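You operate a simulated robot arm through the tools that you are given. There is no shell and no other tool.

Carry out the task below with a simulated robot arm. There is one attempt and no reset: what you move stays moved.

Task
Test the green tensioner: teal tray if it reads 17 to 23 cN, grey tray if not.
Fine: seat it in the test stand, lead the white clip through the eye to the slide, pull the slide out, push it home, and park the clip before you lift the tensioner out. Set down upright: what you pick out.

Only the result counts: the job must be done as asked and must still hold three seconds after the hand-in. Knocking over, shifting, dropping, spilling or breaking anything else fails it.

Robot
A 7-joint arm with a two-finger parallel gripper, fixed in place. Base frame: the origin is at the foot of the arm, x ahead of it, y to its left, z up; the work surface is at about z = 760. Readings come in mm, rad, newtons and seconds.
With the tool pointing down near the work surface it reaches from about 200 to 680 mm from the base axis. Its first joint turns from -1.152 to 1.152 rad. Payload 2.4 kg.
Tool frame: the origin (TCP) lies between the finger pads and is the grasp point; the fingertips stand 30 mm ahead of it; z points along the fingers, y is the line along which they close. Largest opening 94 mm; finger width 28, thickness 10; the body of the gripper, 50 by 96 mm, starts 55 mm behind the TCP.
Orientation is told as [roll, pitch, yaw] about the base's x, y, z axes, in that order, counted from this pose: with the fingers straight down and closing along the base's y, the tool's x points along the base's -x, its y along +y and its z along -z.

Tools
- The arm moves only by the tool move_arm. Its argument "steps" is text: rows parted by semicolons, each of 7 numbers parted by spaces: the opening, from 0 (shut) to 1 (fully open), then the shift along the tool's x, y, z in mm, then the turn, a rotation vector about the tool's x, y, z in rad. In form: hand x y z wx wy wz; .... A call has 1 to 20 rows; each row shifts and turns the commanded pose from where the row before left it, along the tool's axes as they then stand. Each row takes 0.2 s and may step no farther than 50 mm and 0.15 rad from the row before; otherwise, or with a gripper value out of range, the whole call is refused. Where a pose cannot be reached the arm comes as near as it can. A force on the tool above 40 N (or 10 N above the force at the start of the call, whichever is more), or a blocked arm, ends the call early, and 0.2 s more pass. The fingers move at their own pace (about 153 mm/s each) and stop on an object; they squeeze with about 23 N. The grip force told is the motor's: it shows also when the fingers shut on nothing. Time passes only in rows, and 0.2 s behind the last, so rows that do not move let the fingers close. It gives the time, the measured TCP pose, the force on the tool (base axes), the opening and the grip force at its end, in the units of the frame above (readings bear some noise), with the torque about the TCP (base axes, N m) and any sound that the robot's microphone picked up.
- Cameras (640 x 400 px; columns grow to the right, rows downward): "scene" is fixed at [38.5, 491.3, 1421.3]; the picture's right is [-0.66, -0.75, 0.00], its down [-0.58, 0.51, -0.63] and it looks along [0.47, -0.41, -0.78] (base axes); focal length 312 px, centre (320, 200). "wrist" rides on the gripper at [76, 14, -103] in the tool frame; the picture's right is [-0.18, 0.98, 0.00], its down [-0.75, -0.14, -0.64] and it looks along [-0.63, -0.12, 0.77] (tool axes); focal length 243 px, centre (320, 200). There is no depth. A picture from a camera that has moved, and an enlarged one, comes with that camera's place and axes in the base frame and with its lens.
- get_image(camera): a new picture of that camera. It takes no simulated time.
- zoom(camera, box): a new picture of the part [left, top, right, bottom] of that camera's present view, enlarged. It takes no simulated time.
- sign_off(): hands the job in; it is judged then, once.

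Nothing tells you positions but the pictures and the camera data. Unless the task says otherwise, let go and move clear before handing in.

The tools are called after "Emit:" as a command line: name --argument value ..., lists and objects as JSON in quotes. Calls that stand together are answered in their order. move_arm: Moves the arm, as the interface text tells. Its arguments: {"type":"object","properties":{"steps":{"type":"string"}},"required":["steps"]} The other tools are called the same way: get_image (camera) takes a picture; zoom (camera, box) takes an enlarged picture of a part of a camera's view; sign_off () hands the job in.

At the start:

```text
time_s: 0.0
tcp_pos: [309.5, 168.0, 1073.0]
orientation: [0.0, 0.0, 0.0]
wrist_force: [0.3, 0.7, -0.1]
torque: [0.01, 0.01, 0.0]
gripper_width: 94.1
grasp_force: 0.1
```

scene: 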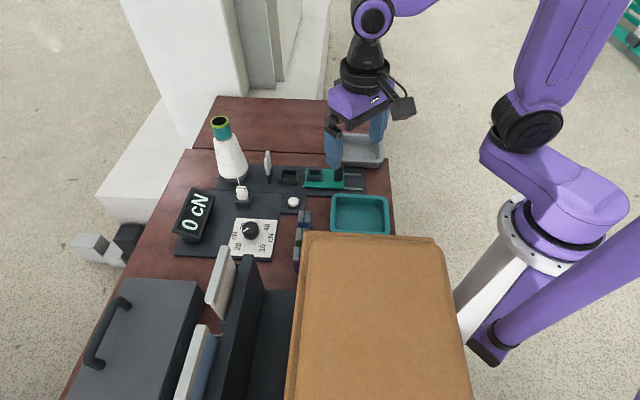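
wrist: 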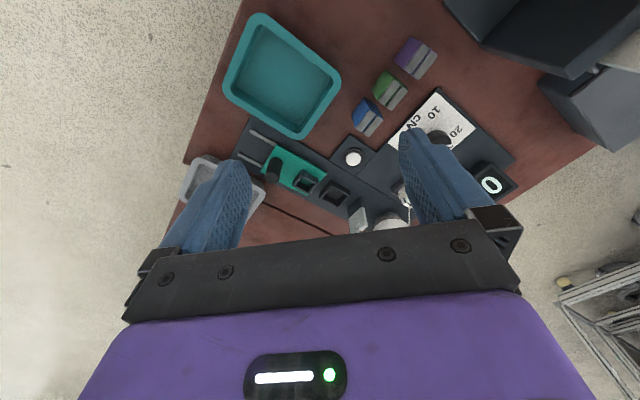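

I see a test stand with a display reading 0 cN, a yarn cone, a green slide thing, a teal tray, a grey tray, and three small blocks (blue, green, purple), probably the tensioners. I'll zoom in for details before moving.

Emit:
zoom --camera "scene" --box '[160, 100, 400, 250]'

Emit:
zoom --camera "scene" --box '[220, 140, 320, 210]'

Emit:
zoom --camera "scene" --box '[280, 140, 400, 210]'

Emit:
zoom --camera "scene" --box '[220, 190, 340, 270]'

Emit:
zoom --camera "wrist" --box '[220, 0, 540, 240]'

```text
2.67 times, centred on (280, 175) of scene
camera zoom: at [38.5, 491.3, 1421.3], right [-0.66, -0.75, 0.0], down [-0.58, 0.51, -0.63], along [0.47, -0.41, -0.78], focal length 832 px, centre (427, 267)
```

zoom: 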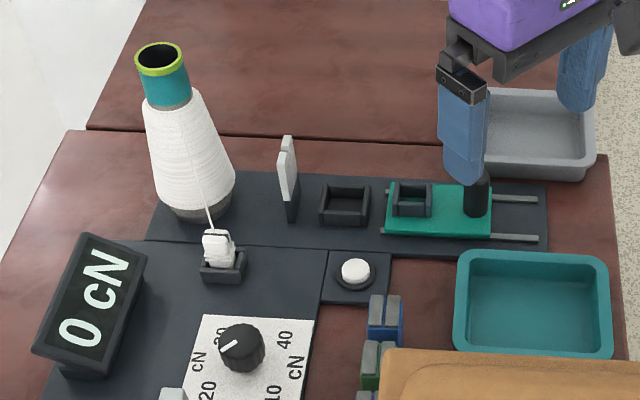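

```text
5.71 times, centred on (270, 175) of scene
camera zoom: at [38.5, 491.3, 1421.3], right [-0.66, -0.75, 0.0], down [-0.58, 0.51, -0.63], along [0.47, -0.41, -0.78], focal length 1782 px, centre (606, 343)
```

zoom: 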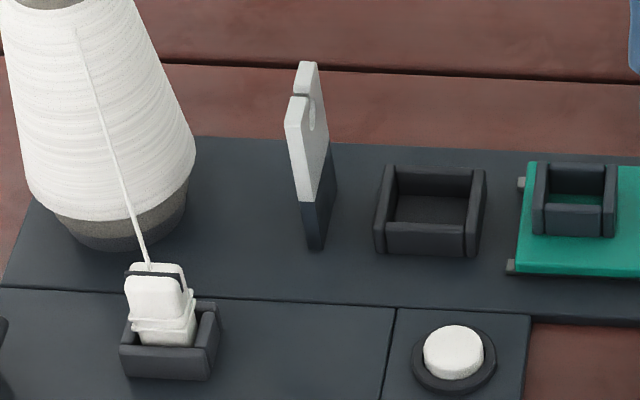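

```text
5.33 times, centred on (340, 175) of scene
camera zoom: at [38.5, 491.3, 1421.3], right [-0.66, -0.75, 0.0], down [-0.58, 0.51, -0.63], along [0.47, -0.41, -0.78], focal length 1663 px, centre (213, 333)
```

zoom: 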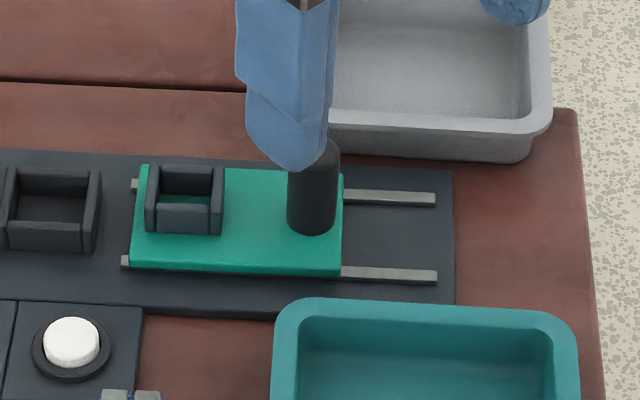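

```text
5.00 times, centred on (280, 230) of scene
camera zoom: at [38.5, 491.3, 1421.3], right [-0.66, -0.75, 0.0], down [-0.58, 0.51, -0.63], along [0.47, -0.41, -0.78], focal length 1559 px, centre (520, 50)
```

zoom: 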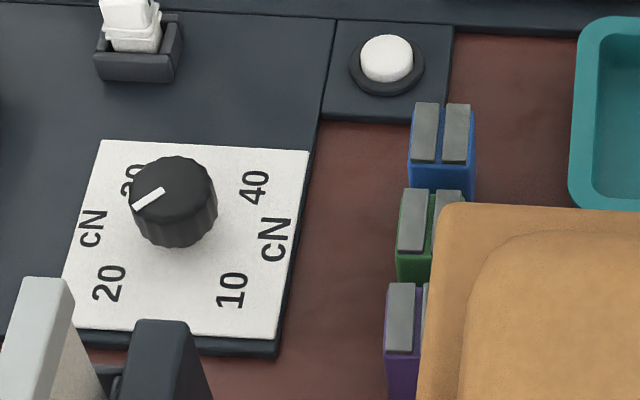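

```text
1.67 times, centred on (380, 120) of wrist
camera zoom: at [233.5, 184.1, 1174.7], right [0.18, 0.98, 0.0], down [0.75, -0.14, 0.64], along [0.63, -0.12, -0.77], focal length 404 px, centre (220, 333)
```

zoom: 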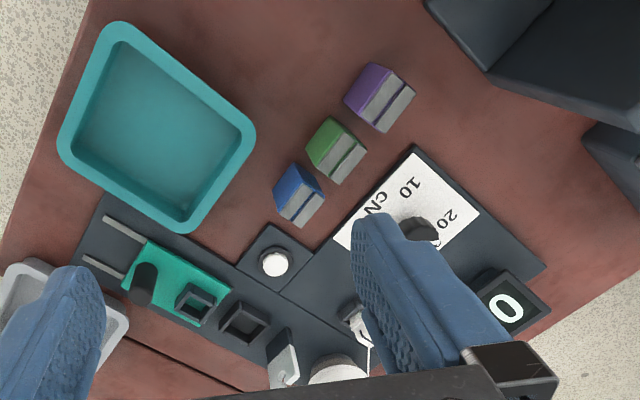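

The stand runs diagonally: cone, clip park, eye, seat, then green slide. The tensioners (blue, green, purple) sit in a row near (366, 259). I'll zoom in on the dial, eye, clip and tensioners before moving.

Emit:
zoom --camera "scene" --box '[225, 210, 285, 265]'

Emit:
zoom --camera "scene" --box '[250, 140, 290, 190]'

Emit:
zoom --camera "scene" --box '[225, 165, 265, 215]'

Emit:
zoom --camera "wrist" --box '[340, 20, 460, 150]'

Emit:
zoom --camera "wrist" --box '[230, 110, 420, 240]'

```text
7.27 times, centred on (255, 238) of scene
camera zoom: at [38.5, 491.3, 1421.3], right [-0.66, -0.75, 0.0], down [-0.58, 0.51, -0.63], along [0.47, -0.41, -0.78], focal length 2268 px, centre (793, -73)
```

zoom: 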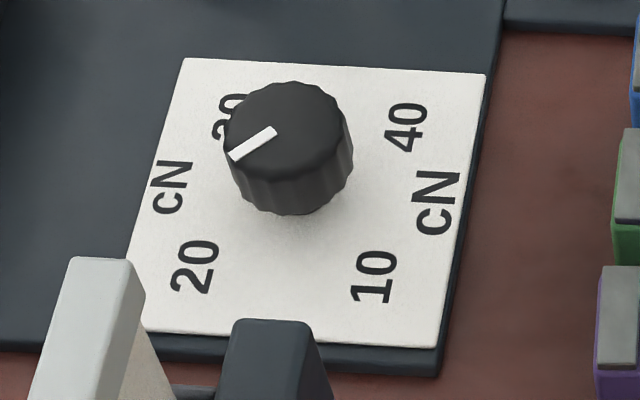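

```text
8.00 times, centred on (270, 165) of scene
camera zoom: at [38.5, 491.3, 1421.3], right [-0.66, -0.75, 0.0], down [-0.58, 0.51, -0.63], along [0.47, -0.41, -0.78], focal length 2495 px, centre (720, 480)
```

zoom: 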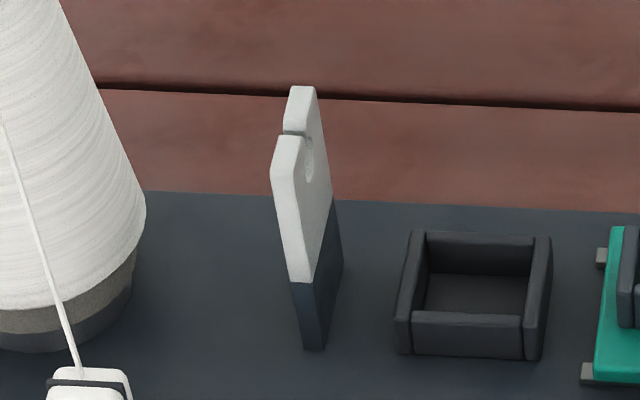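

```text
8.00 times, centred on (245, 190) of scene
camera zoom: at [38.5, 491.3, 1421.3], right [-0.66, -0.75, 0.0], down [-0.58, 0.51, -0.63], along [0.47, -0.41, -0.78], focal length 2495 px, centre (920, 280)
```

zoom: 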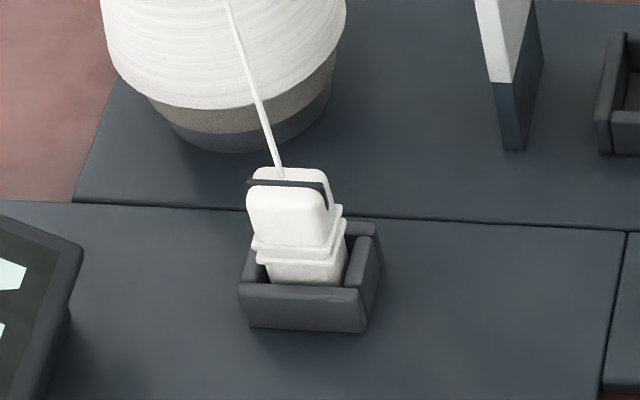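

```text
3.08 times, centred on (400, 85) of wrist
camera zoom: at [233.5, 184.1, 1174.7], right [0.18, 0.98, 0.0], down [0.75, -0.14, 0.64], along [0.63, -0.12, -0.77], focal length 746 px, centre (74, 554)
```

zoom: 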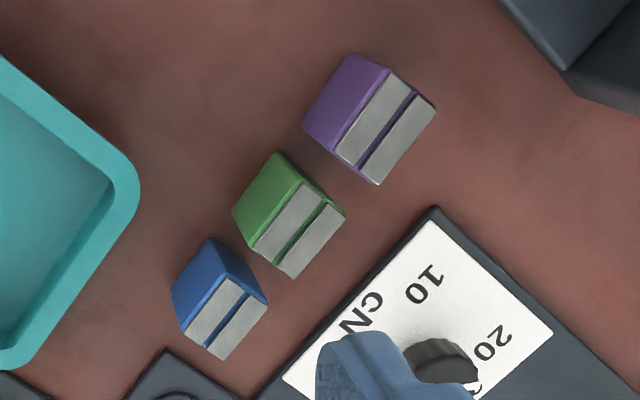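

```text
3.08 times, centred on (325, 175) of wrist
camera zoom: at [233.5, 184.1, 1174.7], right [0.18, 0.98, 0.0], down [0.75, -0.14, 0.64], along [0.63, -0.12, -0.77], focal length 746 px, centre (305, 277)
```

zoom: 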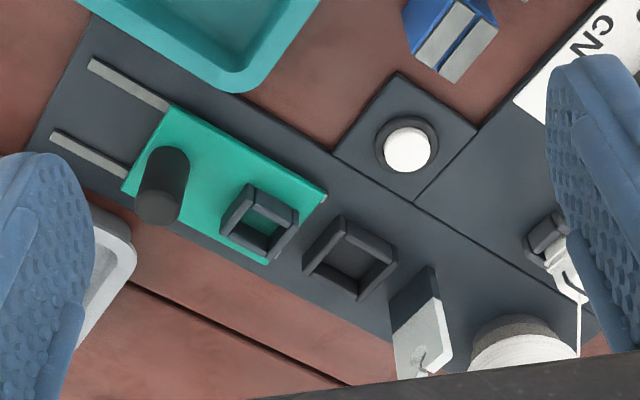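

The eye is a plate with a slit into a hole, and the seat and slide sockets are small boxes. I'll bring the wrist camera closer to the stand, staying high, to see the eye, clip and seat properly.

Emit:
move_arm --steps "1 -40 0 25 0 0 0; 1 -40 0 25 0 0 0; 1 -30 0 23 0 0 0"

Emit:
get_image --camera "wrist"

Emit:
get_image --camera "scene"

```text
time_s: 0.8
tcp_pos: [419.1, 169.7, 999.1]
orientation: [0.0, -0.001, 0.001]
wrist_force: [-0.4, -0.2, 0.4]
torque: [-0.01, -0.02, 0.01]
gripper_width: 94.0
grasp_force: 0.1
```

```text
taken
camera wrist: at [343.4, 183.7, 1101.0], right [0.18, 0.98, 0.0], down [0.75, -0.14, 0.64], along [0.63, -0.12, -0.77], focal length 243 px, centre (320, 200)
```

wrist: 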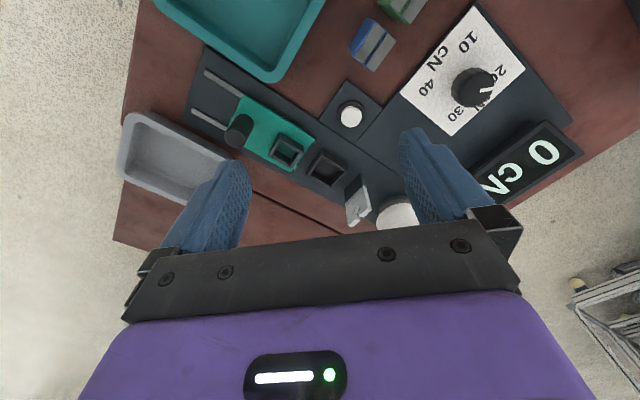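

```text
taken
```

scene: 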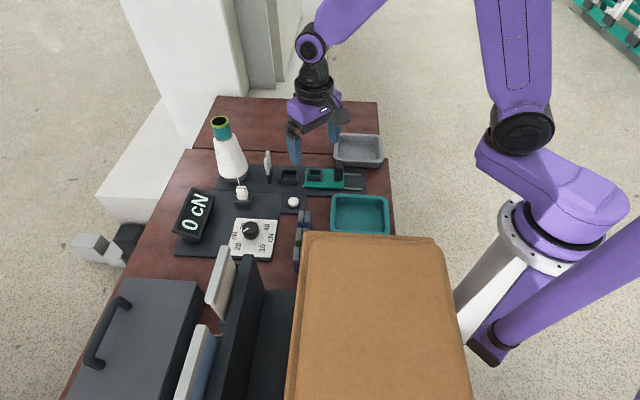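

The knob marks 10/20/30/40 and isn't part of the instructions, so I'll leave it alone. Next I'm zooming on the eye, seat, slide and trays from this viewpoint.

Emit:
zoom --camera "wrist" --box '[300, 150, 420, 240]'

Emit:
zoom --camera "wrist" --box '[180, 60, 380, 190]'

Emit:
zoom --camera "wrist" --box '[330, 0, 600, 200]'

Emit:
zoom --camera "scene" --box '[200, 100, 270, 215]'

```text
4.44 times, centred on (360, 195) of wrist
camera zoom: at [343.4, 183.7, 1101.0], right [0.18, 0.98, 0.0], down [0.75, -0.14, 0.64], along [0.63, -0.12, -0.77], focal length 1078 px, centre (142, 222)
```

zoom: 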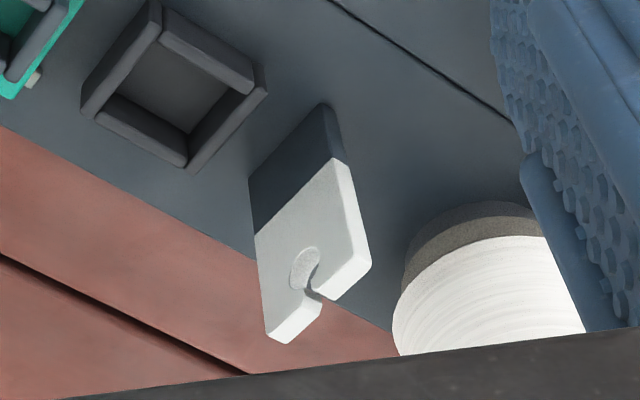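

```text
3.08 times, centred on (280, 125) of wrist
camera zoom: at [343.4, 183.7, 1101.0], right [0.18, 0.98, 0.0], down [0.75, -0.14, 0.64], along [0.63, -0.12, -0.77], focal length 746 px, centre (443, 431)
```

zoom: 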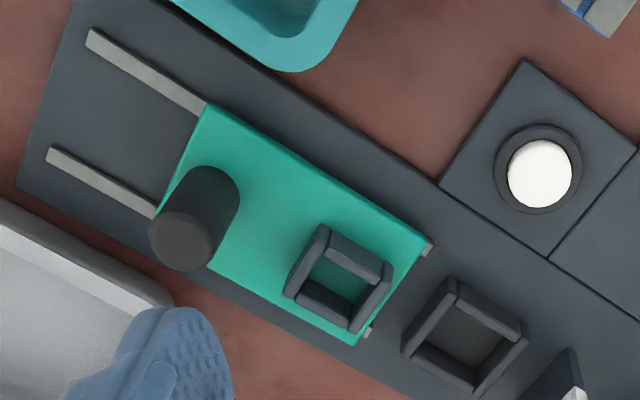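

```text
2.00 times, centred on (465, 100) of wrist
camera zoom: at [343.4, 183.7, 1101.0], right [0.18, 0.98, 0.0], down [0.75, -0.14, 0.64], along [0.63, -0.12, -0.77], focal length 485 px, centre (30, 400)
```

zoom: 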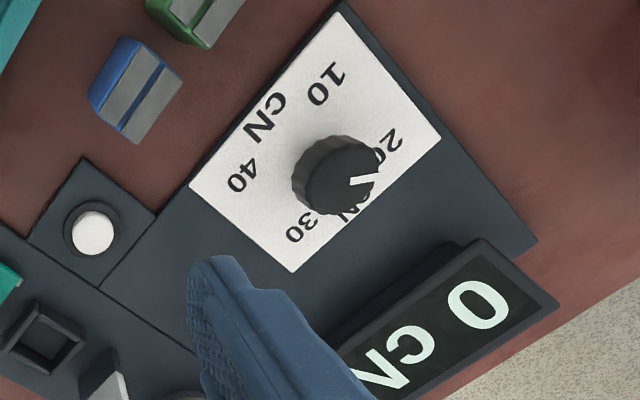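

```text
3.48 times, centred on (235, 158) of scene
camera zoom: at [38.5, 491.3, 1421.3], right [-0.66, -0.75, 0.0], down [-0.58, 0.51, -0.63], along [0.47, -0.41, -0.78], focal length 1085 px, centre (616, 348)
```

zoom: 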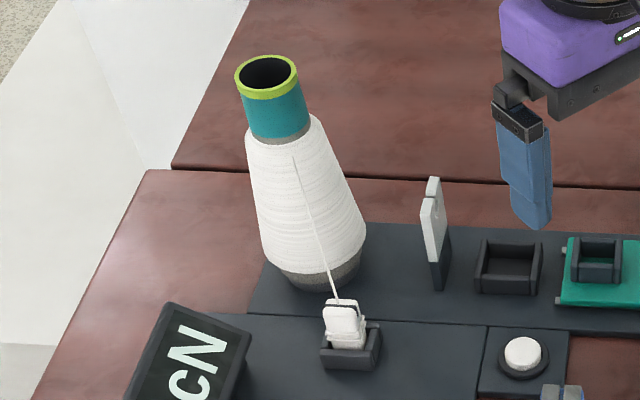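

The tensioners look about 33×26×56 mm, with the slot along the long side, so green must turn 90° to line up with the thread path. The tall tan box stands close by, so I'll look at it from above before going down to the tensioners.

Emit:
move_arm --steps "1 28 10 -33 0 0 0; 1 28 10 -33 0 0 0; 1 28 10 -33 0 0 0; 1 28 10 -33 0 0 0; 1 28 10 -33 0 0 0; 1 28 10 -33 0 0 0"

Emit:
get_image --camera "wrist"

Emit:
get_image --camera "scene"

```text
time_s: 2.2
tcp_pos: [252.4, 229.1, 1199.1]
orientation: [0.001, -0.001, 0.0]
wrist_force: [-0.6, -0.4, 0.3]
torque: [-0.02, 0.02, -0.03]
gripper_width: 93.8
grasp_force: 0.0
```

```text
taken
camera wrist: at [176.7, 243.4, 1300.7], right [0.18, 0.98, 0.0], down [0.75, -0.14, 0.64], along [0.63, -0.12, -0.77], focal length 243 px, centre (320, 200)
```

wrist: 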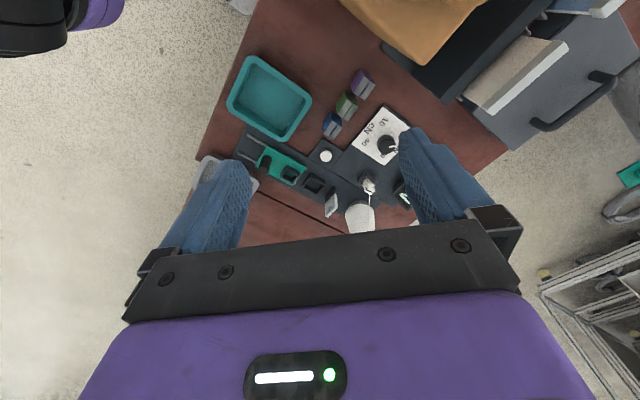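

```text
taken
```

scene: 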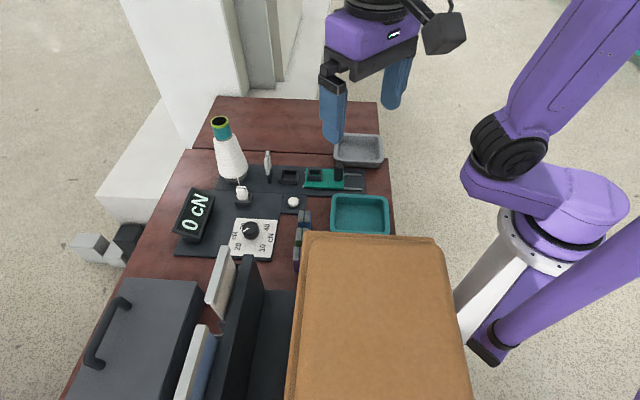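

The tan box corner is near (252, 328) with its top at about z=1005, which clears the pick spot. I'll yaw 45° so the fingers close across the green tensioner's thin side, move over it and look.

Emit:
move_arm --steps "1 0 0 0 0 0 0.131; 1 0 0 0 0 0 0.131; 1 0 0 0 0 0 0.131; 1 0 0 0 0 0 0.131; 1 0 0 0 0 0 0.131; 1 0 0 0 0 0 0.130; 1 -16 33 0 0 0 0; 1 -16 33 0 0 0 0; 1 -15 33 0 0 0 0; 0.7 0 0 45 0 0 0; 0.7 0 0 45 0 0 0; 0.7 0 0 45 0 0 0; 0.7 0 0 45 0 0 0; 0.7 0 0 45 0 0 0"

Emit:
get_image --camera "wrist"

Emit:
get_image --camera "scene"

```text
time_s: 5.2
tcp_pos: [356.1, 266.4, 971.5]
orientation: [0.0, 0.0, -0.786]
wrist_force: [0.4, 0.2, -1.2]
torque: [0.01, 0.0, 0.0]
gripper_width: 65.7
grasp_force: 0.1
```

```text
taken
camera wrist: at [312.5, 330.2, 1073.6], right [0.83, 0.56, 0.0], down [0.43, -0.63, 0.64], along [0.36, -0.53, -0.77], focal length 243 px, centre (320, 200)
```

wrist: 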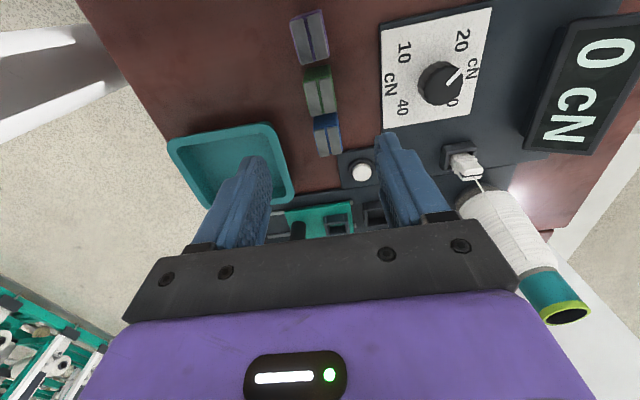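

```text
taken
```

scene: 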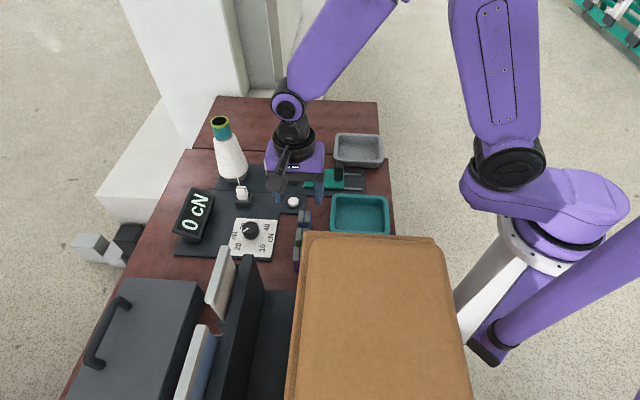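

Emit:
zoom --camera "wrist" --box '[260, 0, 380, 170]'

Emit:
zoom --camera "scene" --box '[280, 195, 330, 275]'

Emit:
zoom --camera "wrist" --box '[430, 130, 510, 200]'

```text
2.35 times, centred on (320, 85) of wrist
camera zoom: at [312.5, 330.2, 1073.6], right [0.83, 0.56, 0.0], down [0.43, -0.63, 0.64], along [0.36, -0.53, -0.77], focal length 571 px, centre (320, 471)
```

zoom: 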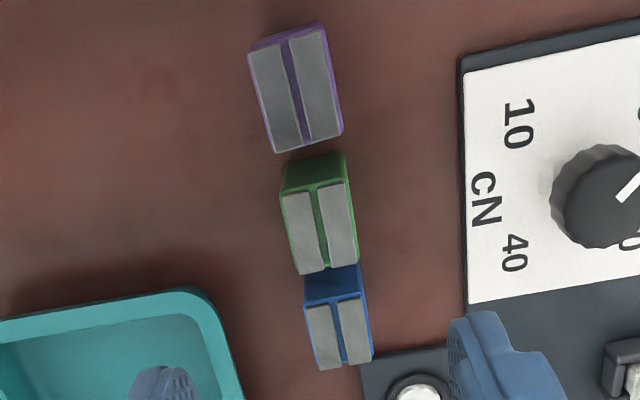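

```text
5.00 times, centred on (305, 235) of scene
camera zoom: at [38.5, 491.3, 1421.3], right [-0.66, -0.75, 0.0], down [-0.58, 0.51, -0.63], along [0.47, -0.41, -0.78], focal length 1559 px, centre (395, 25)
```

zoom: 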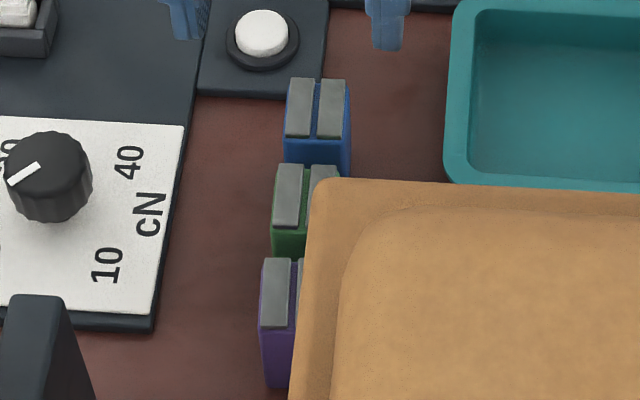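

```text
5.71 times, centred on (470, 165) of wrist
camera zoom: at [312.5, 330.2, 1073.6], right [0.83, 0.56, 0.0], down [0.43, -0.63, 0.64], along [0.36, -0.53, -0.77], focal length 1386 px, centre (-537, 400)
```

zoom: 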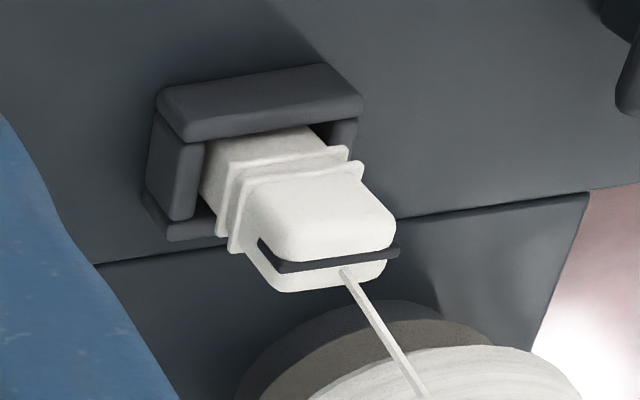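

Green tensioner is centred near (358, 265.5), its top is at z≈816, and it's turned exactly 45°. Before picking I'll check the seat, eye and slide close up, with the gripper yawed the way it will be when seating.

Emit:
move_arm --steps "0.7 -42.4 9.6 2 0 0 0; 0.7 -42.4 9.6 2 0 0 0; 0.7 -42.4 9.6 2 0 0 0; 0.7 -42.4 9.6 2 0 0 0; 0.7 -42.4 9.6 2 0 0 0; 0.7 0 0 0 0 0 -0.143; 0.7 0 0 0 0 0 -0.143; 0.7 0 0 0 0 0 -0.143; 0.7 0 0 0 0 0 -0.143; 0.7 0 0 0 0 0 -0.143; 0.7 0 0 0 0 0 -0.143; 0.7 0 0 0 0 0 -0.143; 0.7 0 0 0 0 0 -0.143; 0.7 0 0 0 0 0 -0.143; 0.7 0 0 0 0 0 -0.143; 0.7 0 0 0 0 0 -0.141"

Emit:
get_image --camera "wrist"

Emit:
get_image --camera "scene"

```text
time_s: 8.6
tcp_pos: [539.2, 149.7, 962.6]
orientation: [0.001, 0.0, 0.787]
wrist_force: [-0.3, -0.5, -0.1]
torque: [0.02, -0.01, 0.02]
gripper_width: 65.8
grasp_force: 0.0
```

```text
taken
camera wrist: at [475.8, 106.2, 1065.2], right [-0.57, 0.82, 0.0], down [0.63, 0.43, 0.64], along [0.53, 0.36, -0.77], focal length 243 px, centre (320, 200)
```

wrist: 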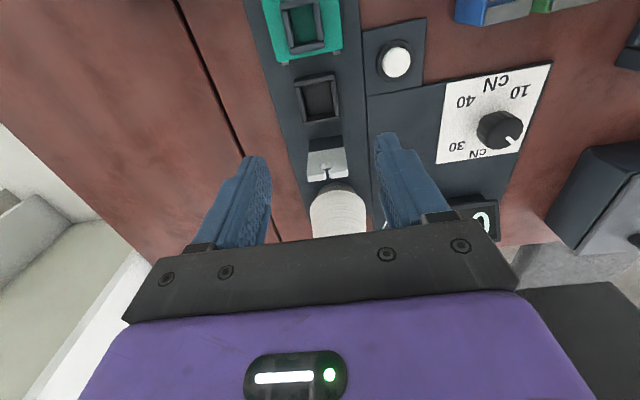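

```text
taken
```

scene: 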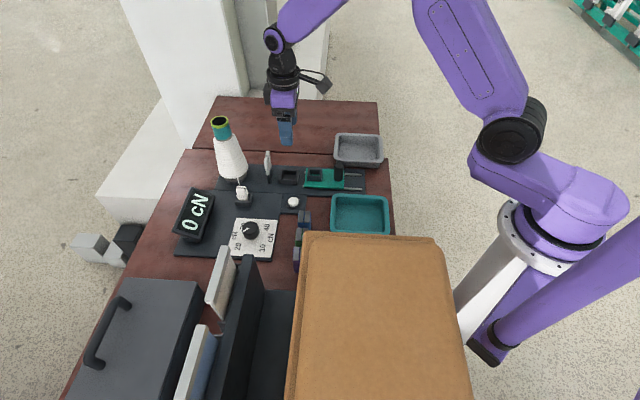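

Emit:
zoom --camera "wrist" --box '[250, 60, 380, 190]'

Emit:
zoom --camera "wrist" --box '[285, 130, 365, 215]'

Emit:
zoom --camera "wrist" --box '[250, 0, 360, 70]'

```text
3.08 times, centred on (315, 125) of wrist
camera zoom: at [475.8, 106.2, 1065.2], right [-0.57, 0.82, 0.0], down [0.63, 0.43, 0.64], along [0.53, 0.36, -0.77], focal length 746 px, centre (335, 431)
```

zoom: 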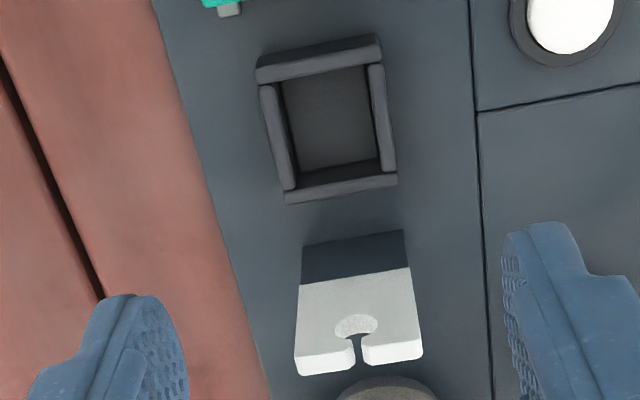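

```text
4.71 times, centred on (325, 172) of wrist
camera zoom: at [475.8, 106.2, 1065.2], right [-0.57, 0.82, 0.0], down [0.63, 0.43, 0.64], along [0.53, 0.36, -0.77], focal length 1142 px, centre (296, 329)
```

zoom: 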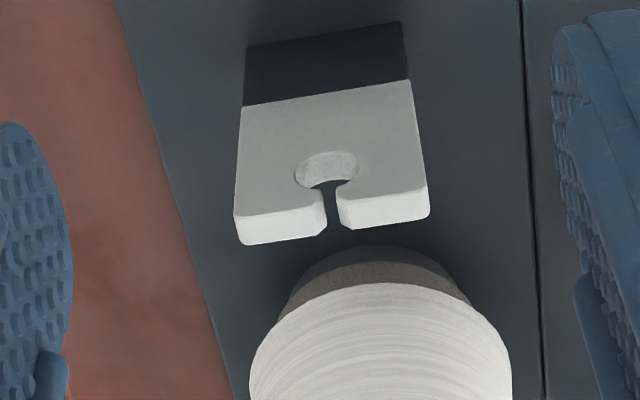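

```text
5.71 times, centred on (305, 35) of wrist
camera zoom: at [475.8, 106.2, 1065.2], right [-0.57, 0.82, 0.0], down [0.63, 0.43, 0.64], along [0.53, 0.36, -0.77], focal length 1386 px, centre (406, 1143)
```

zoom: 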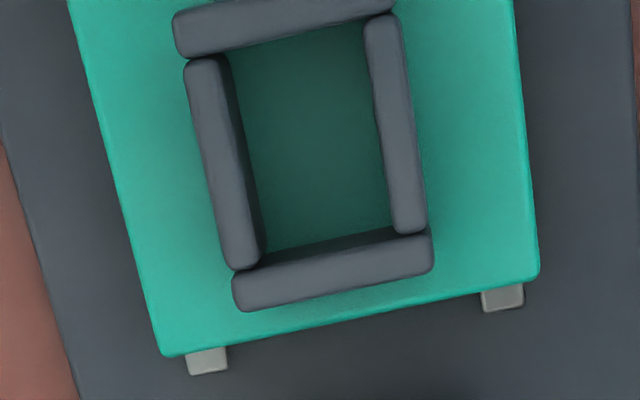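

Emit:
zoom --camera "wrist" --box '[290, 65, 350, 130]'

Emit:
zoom --camera "scene" --box '[260, 150, 360, 200]'

```text
6.15 times, centred on (320, 98) of wrist
camera zoom: at [475.8, 106.2, 1065.2], right [-0.57, 0.82, 0.0], down [0.63, 0.43, 0.64], along [0.53, 0.36, -0.77], focal length 1493 px, centre (320, 831)
```

zoom: 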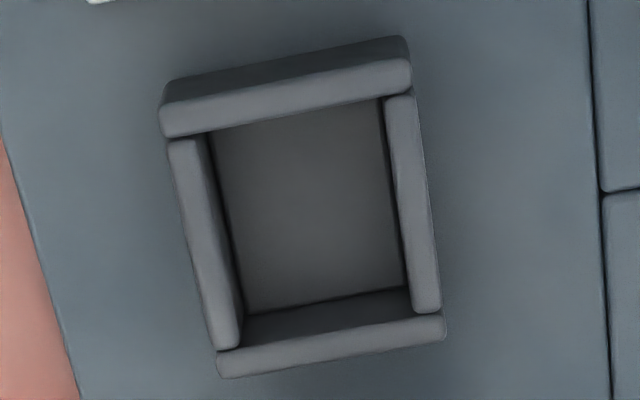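

```text
6.40 times, centred on (310, 175) of scene
camera zoom: at [38.5, 491.3, 1421.3], right [-0.66, -0.75, 0.0], down [-0.58, 0.51, -0.63], along [0.47, -0.41, -0.78], focal length 1996 px, centre (384, 360)
```

zoom: 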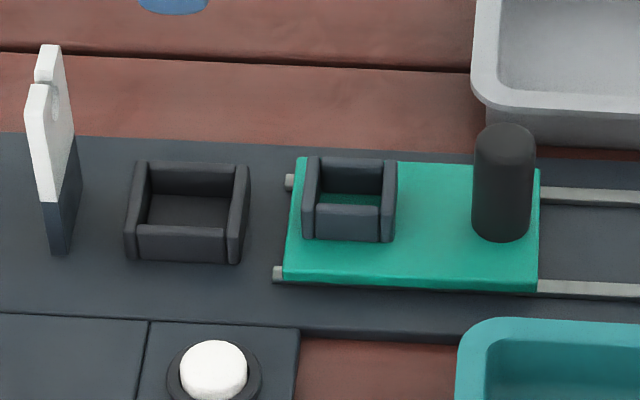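

The eye is a keyhole plate at about (588, 193): slit open at the top (z≈852), hole at z≈837. Seat centre is near (552, 157) with a 40×32 mm opening, and the slide socket is near (501, 105). Next I'll look at the clip and its park closely.

Emit:
move_arm --steps "0.7 -35.3 26 0 0 0 0; 0.7 -35.3 26 0 0 0 0; 0.7 -35.3 26 0 0 0 0"

Emit:
get_image --camera "wrist"

Emit:
get_image --camera "scene"

```text
time_s: 9.4
tcp_pos: [556.1, 280.6, 964.1]
orientation: [0.0, 0.0, 0.782]
wrist_force: [0.1, 0.1, -0.6]
torque: [0.04, 0.01, 0.0]
gripper_width: 65.6
grasp_force: 0.0
```

```text
taken
camera wrist: at [493.4, 236.9, 1066.3], right [-0.56, 0.83, 0.0], down [0.63, 0.43, 0.64], along [0.53, 0.36, -0.77], focal length 243 px, centre (320, 200)
```

wrist: 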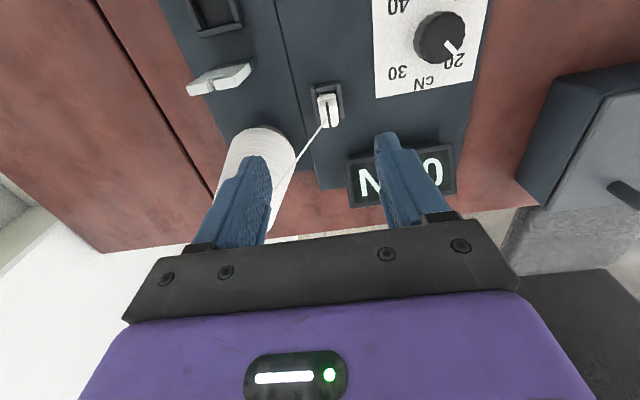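

```text
taken
```

scene: 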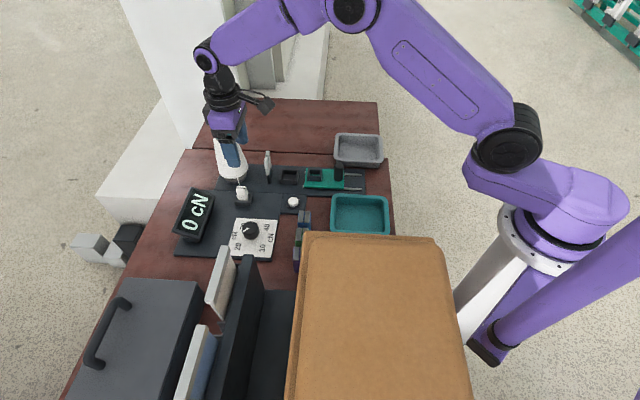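

Emit:
zoom --camera "wrist" --box '[285, 70, 365, 150]'

Emit:
zoom --camera "wrist" --box '[180, 40, 360, 200]'

Emit:
zoom --camera "scene" --box '[215, 150, 275, 215]'

```text
5.00 times, centred on (325, 110) of wrist
camera zoom: at [493.4, 236.9, 1066.3], right [-0.56, 0.83, 0.0], down [0.63, 0.43, 0.64], along [0.53, 0.36, -0.77], focal length 1213 px, centre (295, 650)
```

zoom: 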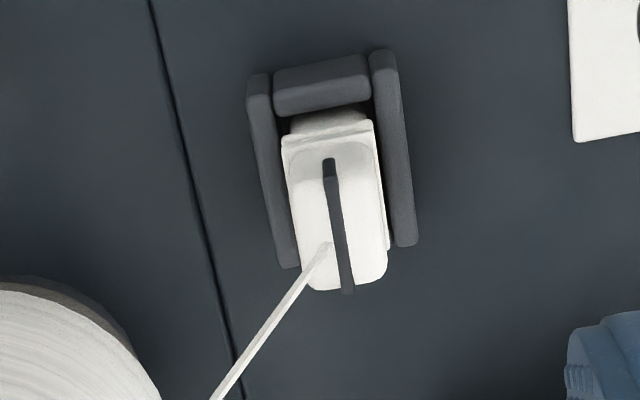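

```text
2.50 times, centred on (270, 120) of wrist
camera zoom: at [493.4, 236.9, 1066.3], right [-0.56, 0.83, 0.0], down [0.63, 0.43, 0.64], along [0.53, 0.36, -0.77], focal length 606 px, centre (445, 400)
```

zoom: 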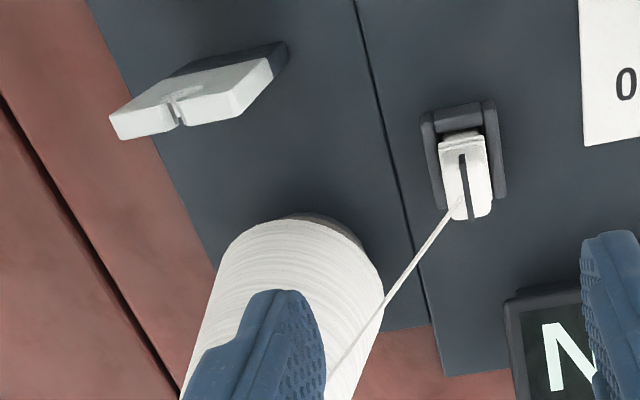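

```text
6.15 times, centred on (245, 182) of scene
camera zoom: at [38.6, 491.2, 1421.3], right [-0.66, -0.75, 0.0], down [-0.58, 0.51, -0.63], along [0.47, -0.41, -0.78], focal length 1919 px, centre (782, 308)
```

zoom: 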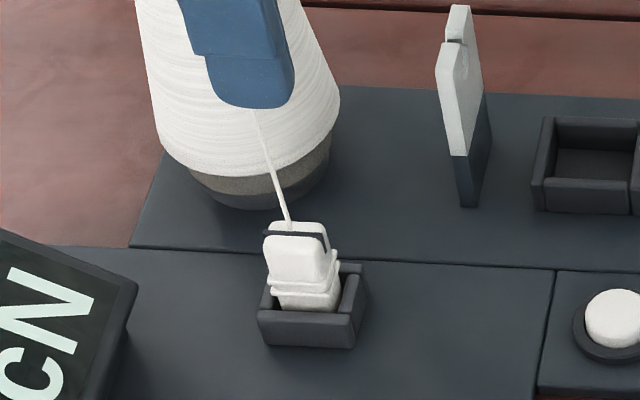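

The clip top is near (565, 296, 820), its long side runs along the stand axis, and the thread comes off the cone at about (633, 273, 908). I'm zooming again to pin down the eye height and the clip shape.

Emit:
zoom --camera "scene" --box '[258, 145, 282, 190]'

Emit:
zoom --camera "scene" --box '[230, 180, 256, 212]'

Emit:
zoom --camera "wrist" --box '[180, 50, 260, 110]'

```text
8.89 times, centred on (270, 168) of scene
camera zoom: at [38.6, 491.2, 1421.3], right [-0.66, -0.75, 0.0], down [-0.58, 0.51, -0.63], along [0.47, -0.41, -0.78], focal length 2772 px, centre (764, 489)
```

zoom: 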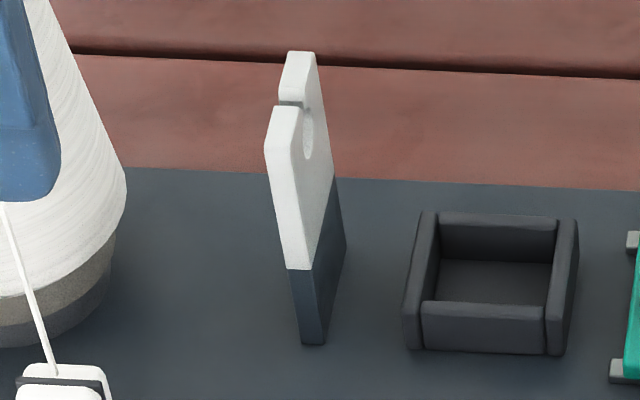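

```text
12.50 times, centred on (243, 196) of scene
camera zoom: at [38.6, 491.2, 1421.3], right [-0.66, -0.75, 0.0], down [-0.58, 0.51, -0.63], along [0.47, -0.41, -0.78], focal length 3898 px, centre (1282, 250)
```

zoom: 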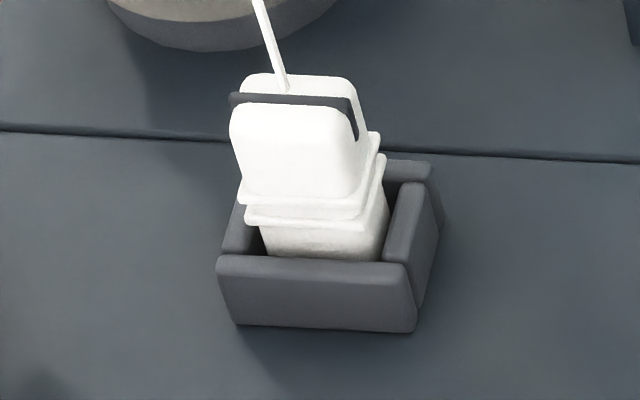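

```text
6.67 times, centred on (220, 80) of wrist
camera zoom: at [493.4, 236.9, 1066.3], right [-0.56, 0.83, 0.0], down [0.63, 0.43, 0.64], along [0.53, 0.36, -0.77], focal length 1618 px, centre (987, 1000)
```

zoom: 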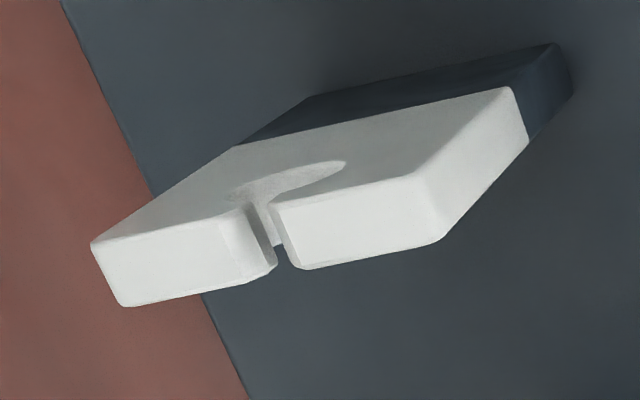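

Eye geometry is confirmed (top 852, hole 836). Now I'll go back above the green tensioner with the −45° yaw.

Emit:
move_arm --steps "0.7 30.1 25.9 0 0 0 0; 0.7 30.1 25.9 0 0 0 0; 0.7 30.1 25.9 0 0 0 0; 0.7 30.1 25.9 0 0 0 0; 0.7 30.1 25.9 0 0 0 0; 0.7 0 0 0 0 0 0.1425; 0.7 0 0 0 0 0 0.1425; 0.7 0 0 0 0 0 0.1425; 0.7 0 0 0 0 0 0.1425; 0.7 0 0 0 0 0 0.1425; 0.7 0 0 0 0 0 0.1425; 0.7 0 0 0 0 0 0.1425; 0.7 0 0 0 0 0 0.1425; 0.7 0 0 0 0 0 0.1425; 0.7 0 0 0 0 0 0.1425; 0.7 0 0 0 0 0 0.1425; 0.7 0 0 45 0 0 0; 0.7 0 0 45 0 0 0"

Emit:
get_image --camera "wrist"

Emit:
get_image --camera "scene"

```text
time_s: 13.2
tcp_pos: [361.3, 264.0, 871.5]
orientation: [0.0, 0.001, -0.782]
wrist_force: [0.2, 1.5, 0.4]
torque: [-0.01, -0.02, 0.0]
gripper_width: 65.8
grasp_force: 0.0
```

```text
taken
camera wrist: at [317.0, 327.7, 974.2], right [0.82, 0.57, 0.0], down [0.43, -0.63, 0.64], along [0.36, -0.53, -0.77], focal length 243 px, centre (320, 200)
```

wrist: 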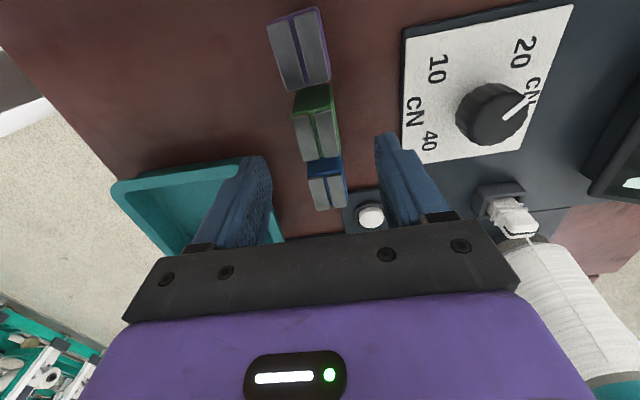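

```text
taken
```

scene: 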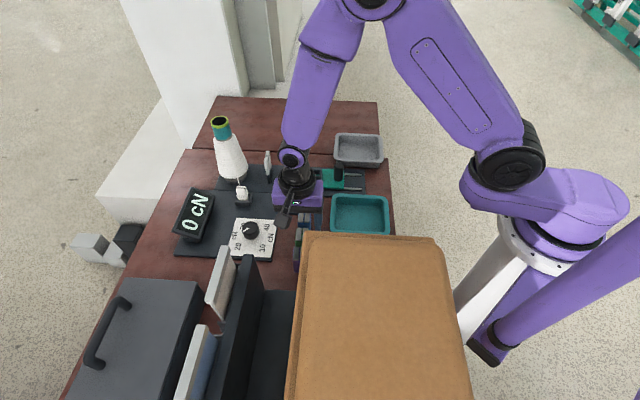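

Emit:
zoom --camera "wrist" --box '[270, 70, 370, 170]'

```text
4.00 times, centred on (320, 120) of wrist
camera zoom: at [317.0, 327.7, 974.2], right [0.82, 0.57, 0.0], down [0.43, -0.63, 0.64], along [0.36, -0.53, -0.77], focal length 970 px, centre (320, 520)
```

zoom: 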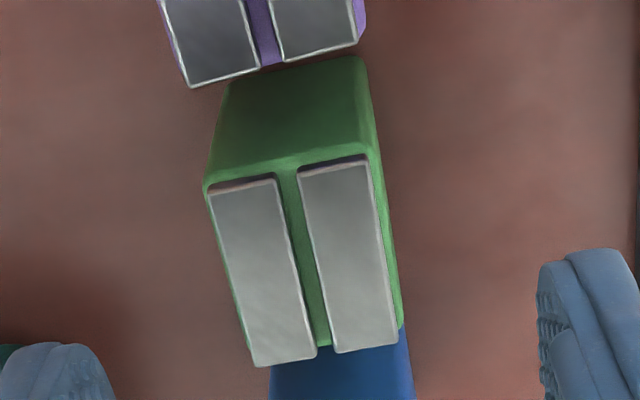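

The green tensioner is centred at (358.2, 265), slot direction confirmed. I'll centre on it and descend to z≈818 so the fingertips will stay above the seat rim later, then close.

Emit:
move_arm --steps "0.7 2.9 -1.5 25 0 0 0.003; 0.7 0 0 28.5 0 0 0; 0.7 0 0 0 0 0 0"

Emit:
get_image --camera "wrist"

```text
time_s: 14.0
tcp_pos: [357.4, 267.9, 817.4]
orientation: [0.0, -0.002, -0.784]
wrist_force: [0.3, 0.0, 0.5]
torque: [-0.01, -0.01, 0.03]
gripper_width: 66.1
grasp_force: 0.0
```

```text
taken
camera wrist: at [313.1, 331.3, 919.4], right [0.82, 0.57, 0.0], down [0.43, -0.63, 0.64], along [0.36, -0.53, -0.77], focal length 243 px, centre (320, 200)
```

wrist: 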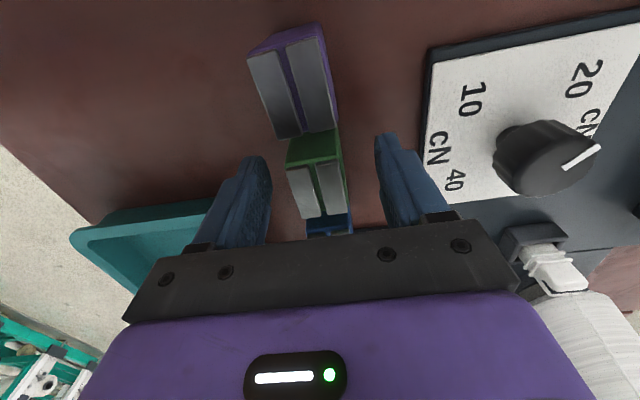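

Emit:
move_arm --steps "0.7 -2 0.5 0 0 0 0; 0.35 0 0 0 0 0 0; 0.2 0 0 0 0 0 0; 0 0 0 0 0 0 0; 0 0 0 0 0 0 0; 0 0 0 0 0 0 0"

Emit:
get_image --camera "wrist"

```text
time_s: 15.4
tcp_pos: [358.6, 266.1, 818.2]
orientation: [-0.001, -0.001, -0.783]
wrist_force: [-0.3, -0.2, -0.6]
torque: [0.02, -0.02, 0.02]
gripper_width: 33.9
grasp_force: 23.3
```

```text
taken
camera wrist: at [314.7, 330.1, 919.9], right [0.82, 0.57, 0.0], down [0.43, -0.63, 0.64], along [0.36, -0.53, -0.77], focal length 243 px, centre (320, 200)
```

wrist: 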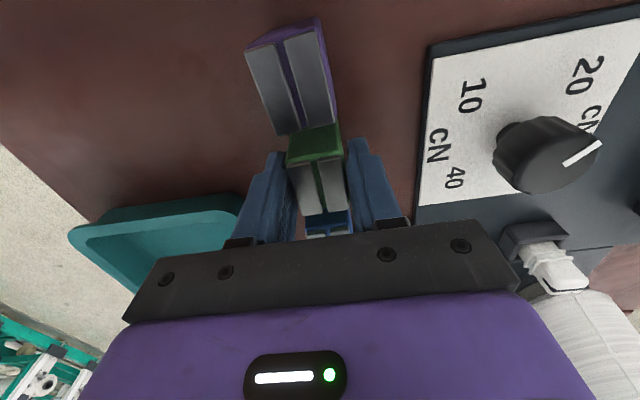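

Emit:
zoom --camera "wrist" --box '[240, 100, 400, 240]'

Emit:
zoom --camera "scene" --box '[270, 170, 350, 270]'

```text
2.86 times, centred on (320, 170) of wrist
camera zoom: at [314.7, 330.1, 919.9], right [0.82, 0.57, 0.0], down [0.43, -0.63, 0.64], along [0.36, -0.53, -0.77], focal length 693 px, centre (320, 286)
```

zoom: 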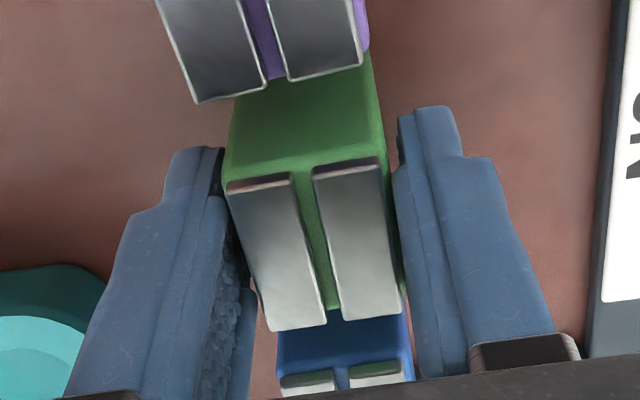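

```text
4.00 times, centred on (310, 220) of scene
camera zoom: at [38.6, 491.3, 1421.3], right [-0.66, -0.75, 0.0], down [-0.58, 0.51, -0.63], along [0.47, -0.41, -0.78], focal length 1247 px, centre (360, 120)
```

zoom: 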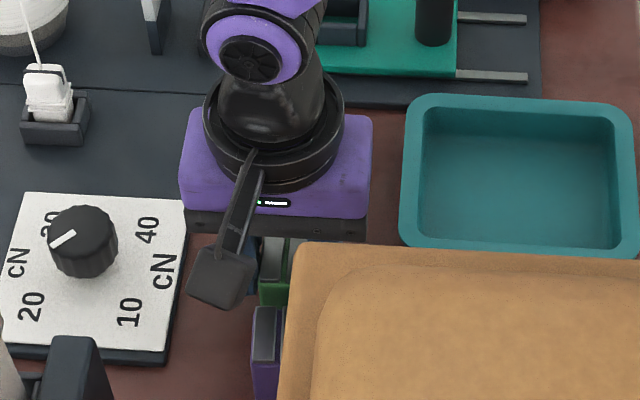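

The grip is firm at 23 N. I'll lift straight up and check that the tensioner came along and how it sits in the fingers.

Emit:
move_arm --steps "0 0 0 -10 0 0 0; 0 0 0 -30 0 0 0; 0 0 0 -40 0 0 0; 0 0 0 -40 0 0 0; 0 0 0 0 0 0 0"

Emit:
get_image --camera "wrist"

Emit:
zoom --camera "wrist" --box '[240, 100, 400, 240]'

Emit:
get_image --camera "scene"

```text
time_s: 16.6
tcp_pos: [356.6, 267.0, 938.6]
orientation: [-0.001, 0.0, -0.784]
wrist_force: [-0.2, -0.5, -1.1]
torque: [-0.01, 0.03, -0.01]
gripper_width: 33.8
grasp_force: 23.1
```

```text
taken
camera wrist: at [314.0, 330.5, 1041.7], right [0.82, 0.57, 0.0], down [0.43, -0.63, 0.64], along [0.36, -0.53, -0.77], focal length 243 px, centre (320, 200)
```

wrist: 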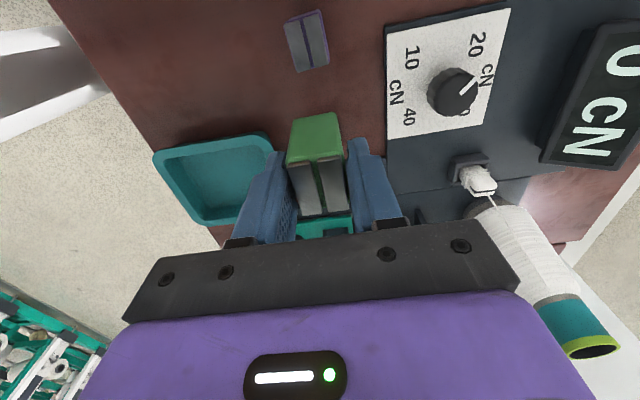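

```text
2.86 times, centred on (320, 170) of wrist
camera zoom: at [314.0, 330.5, 1041.7], right [0.82, 0.57, 0.0], down [0.43, -0.63, 0.64], along [0.36, -0.53, -0.77], focal length 693 px, centre (320, 286)
```

zoom: 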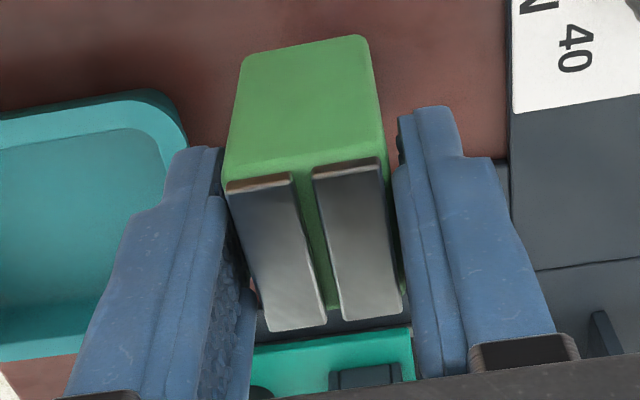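

```text
taken
```

scene: 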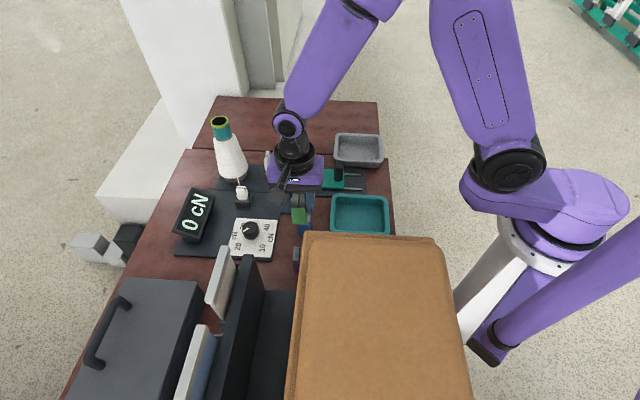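

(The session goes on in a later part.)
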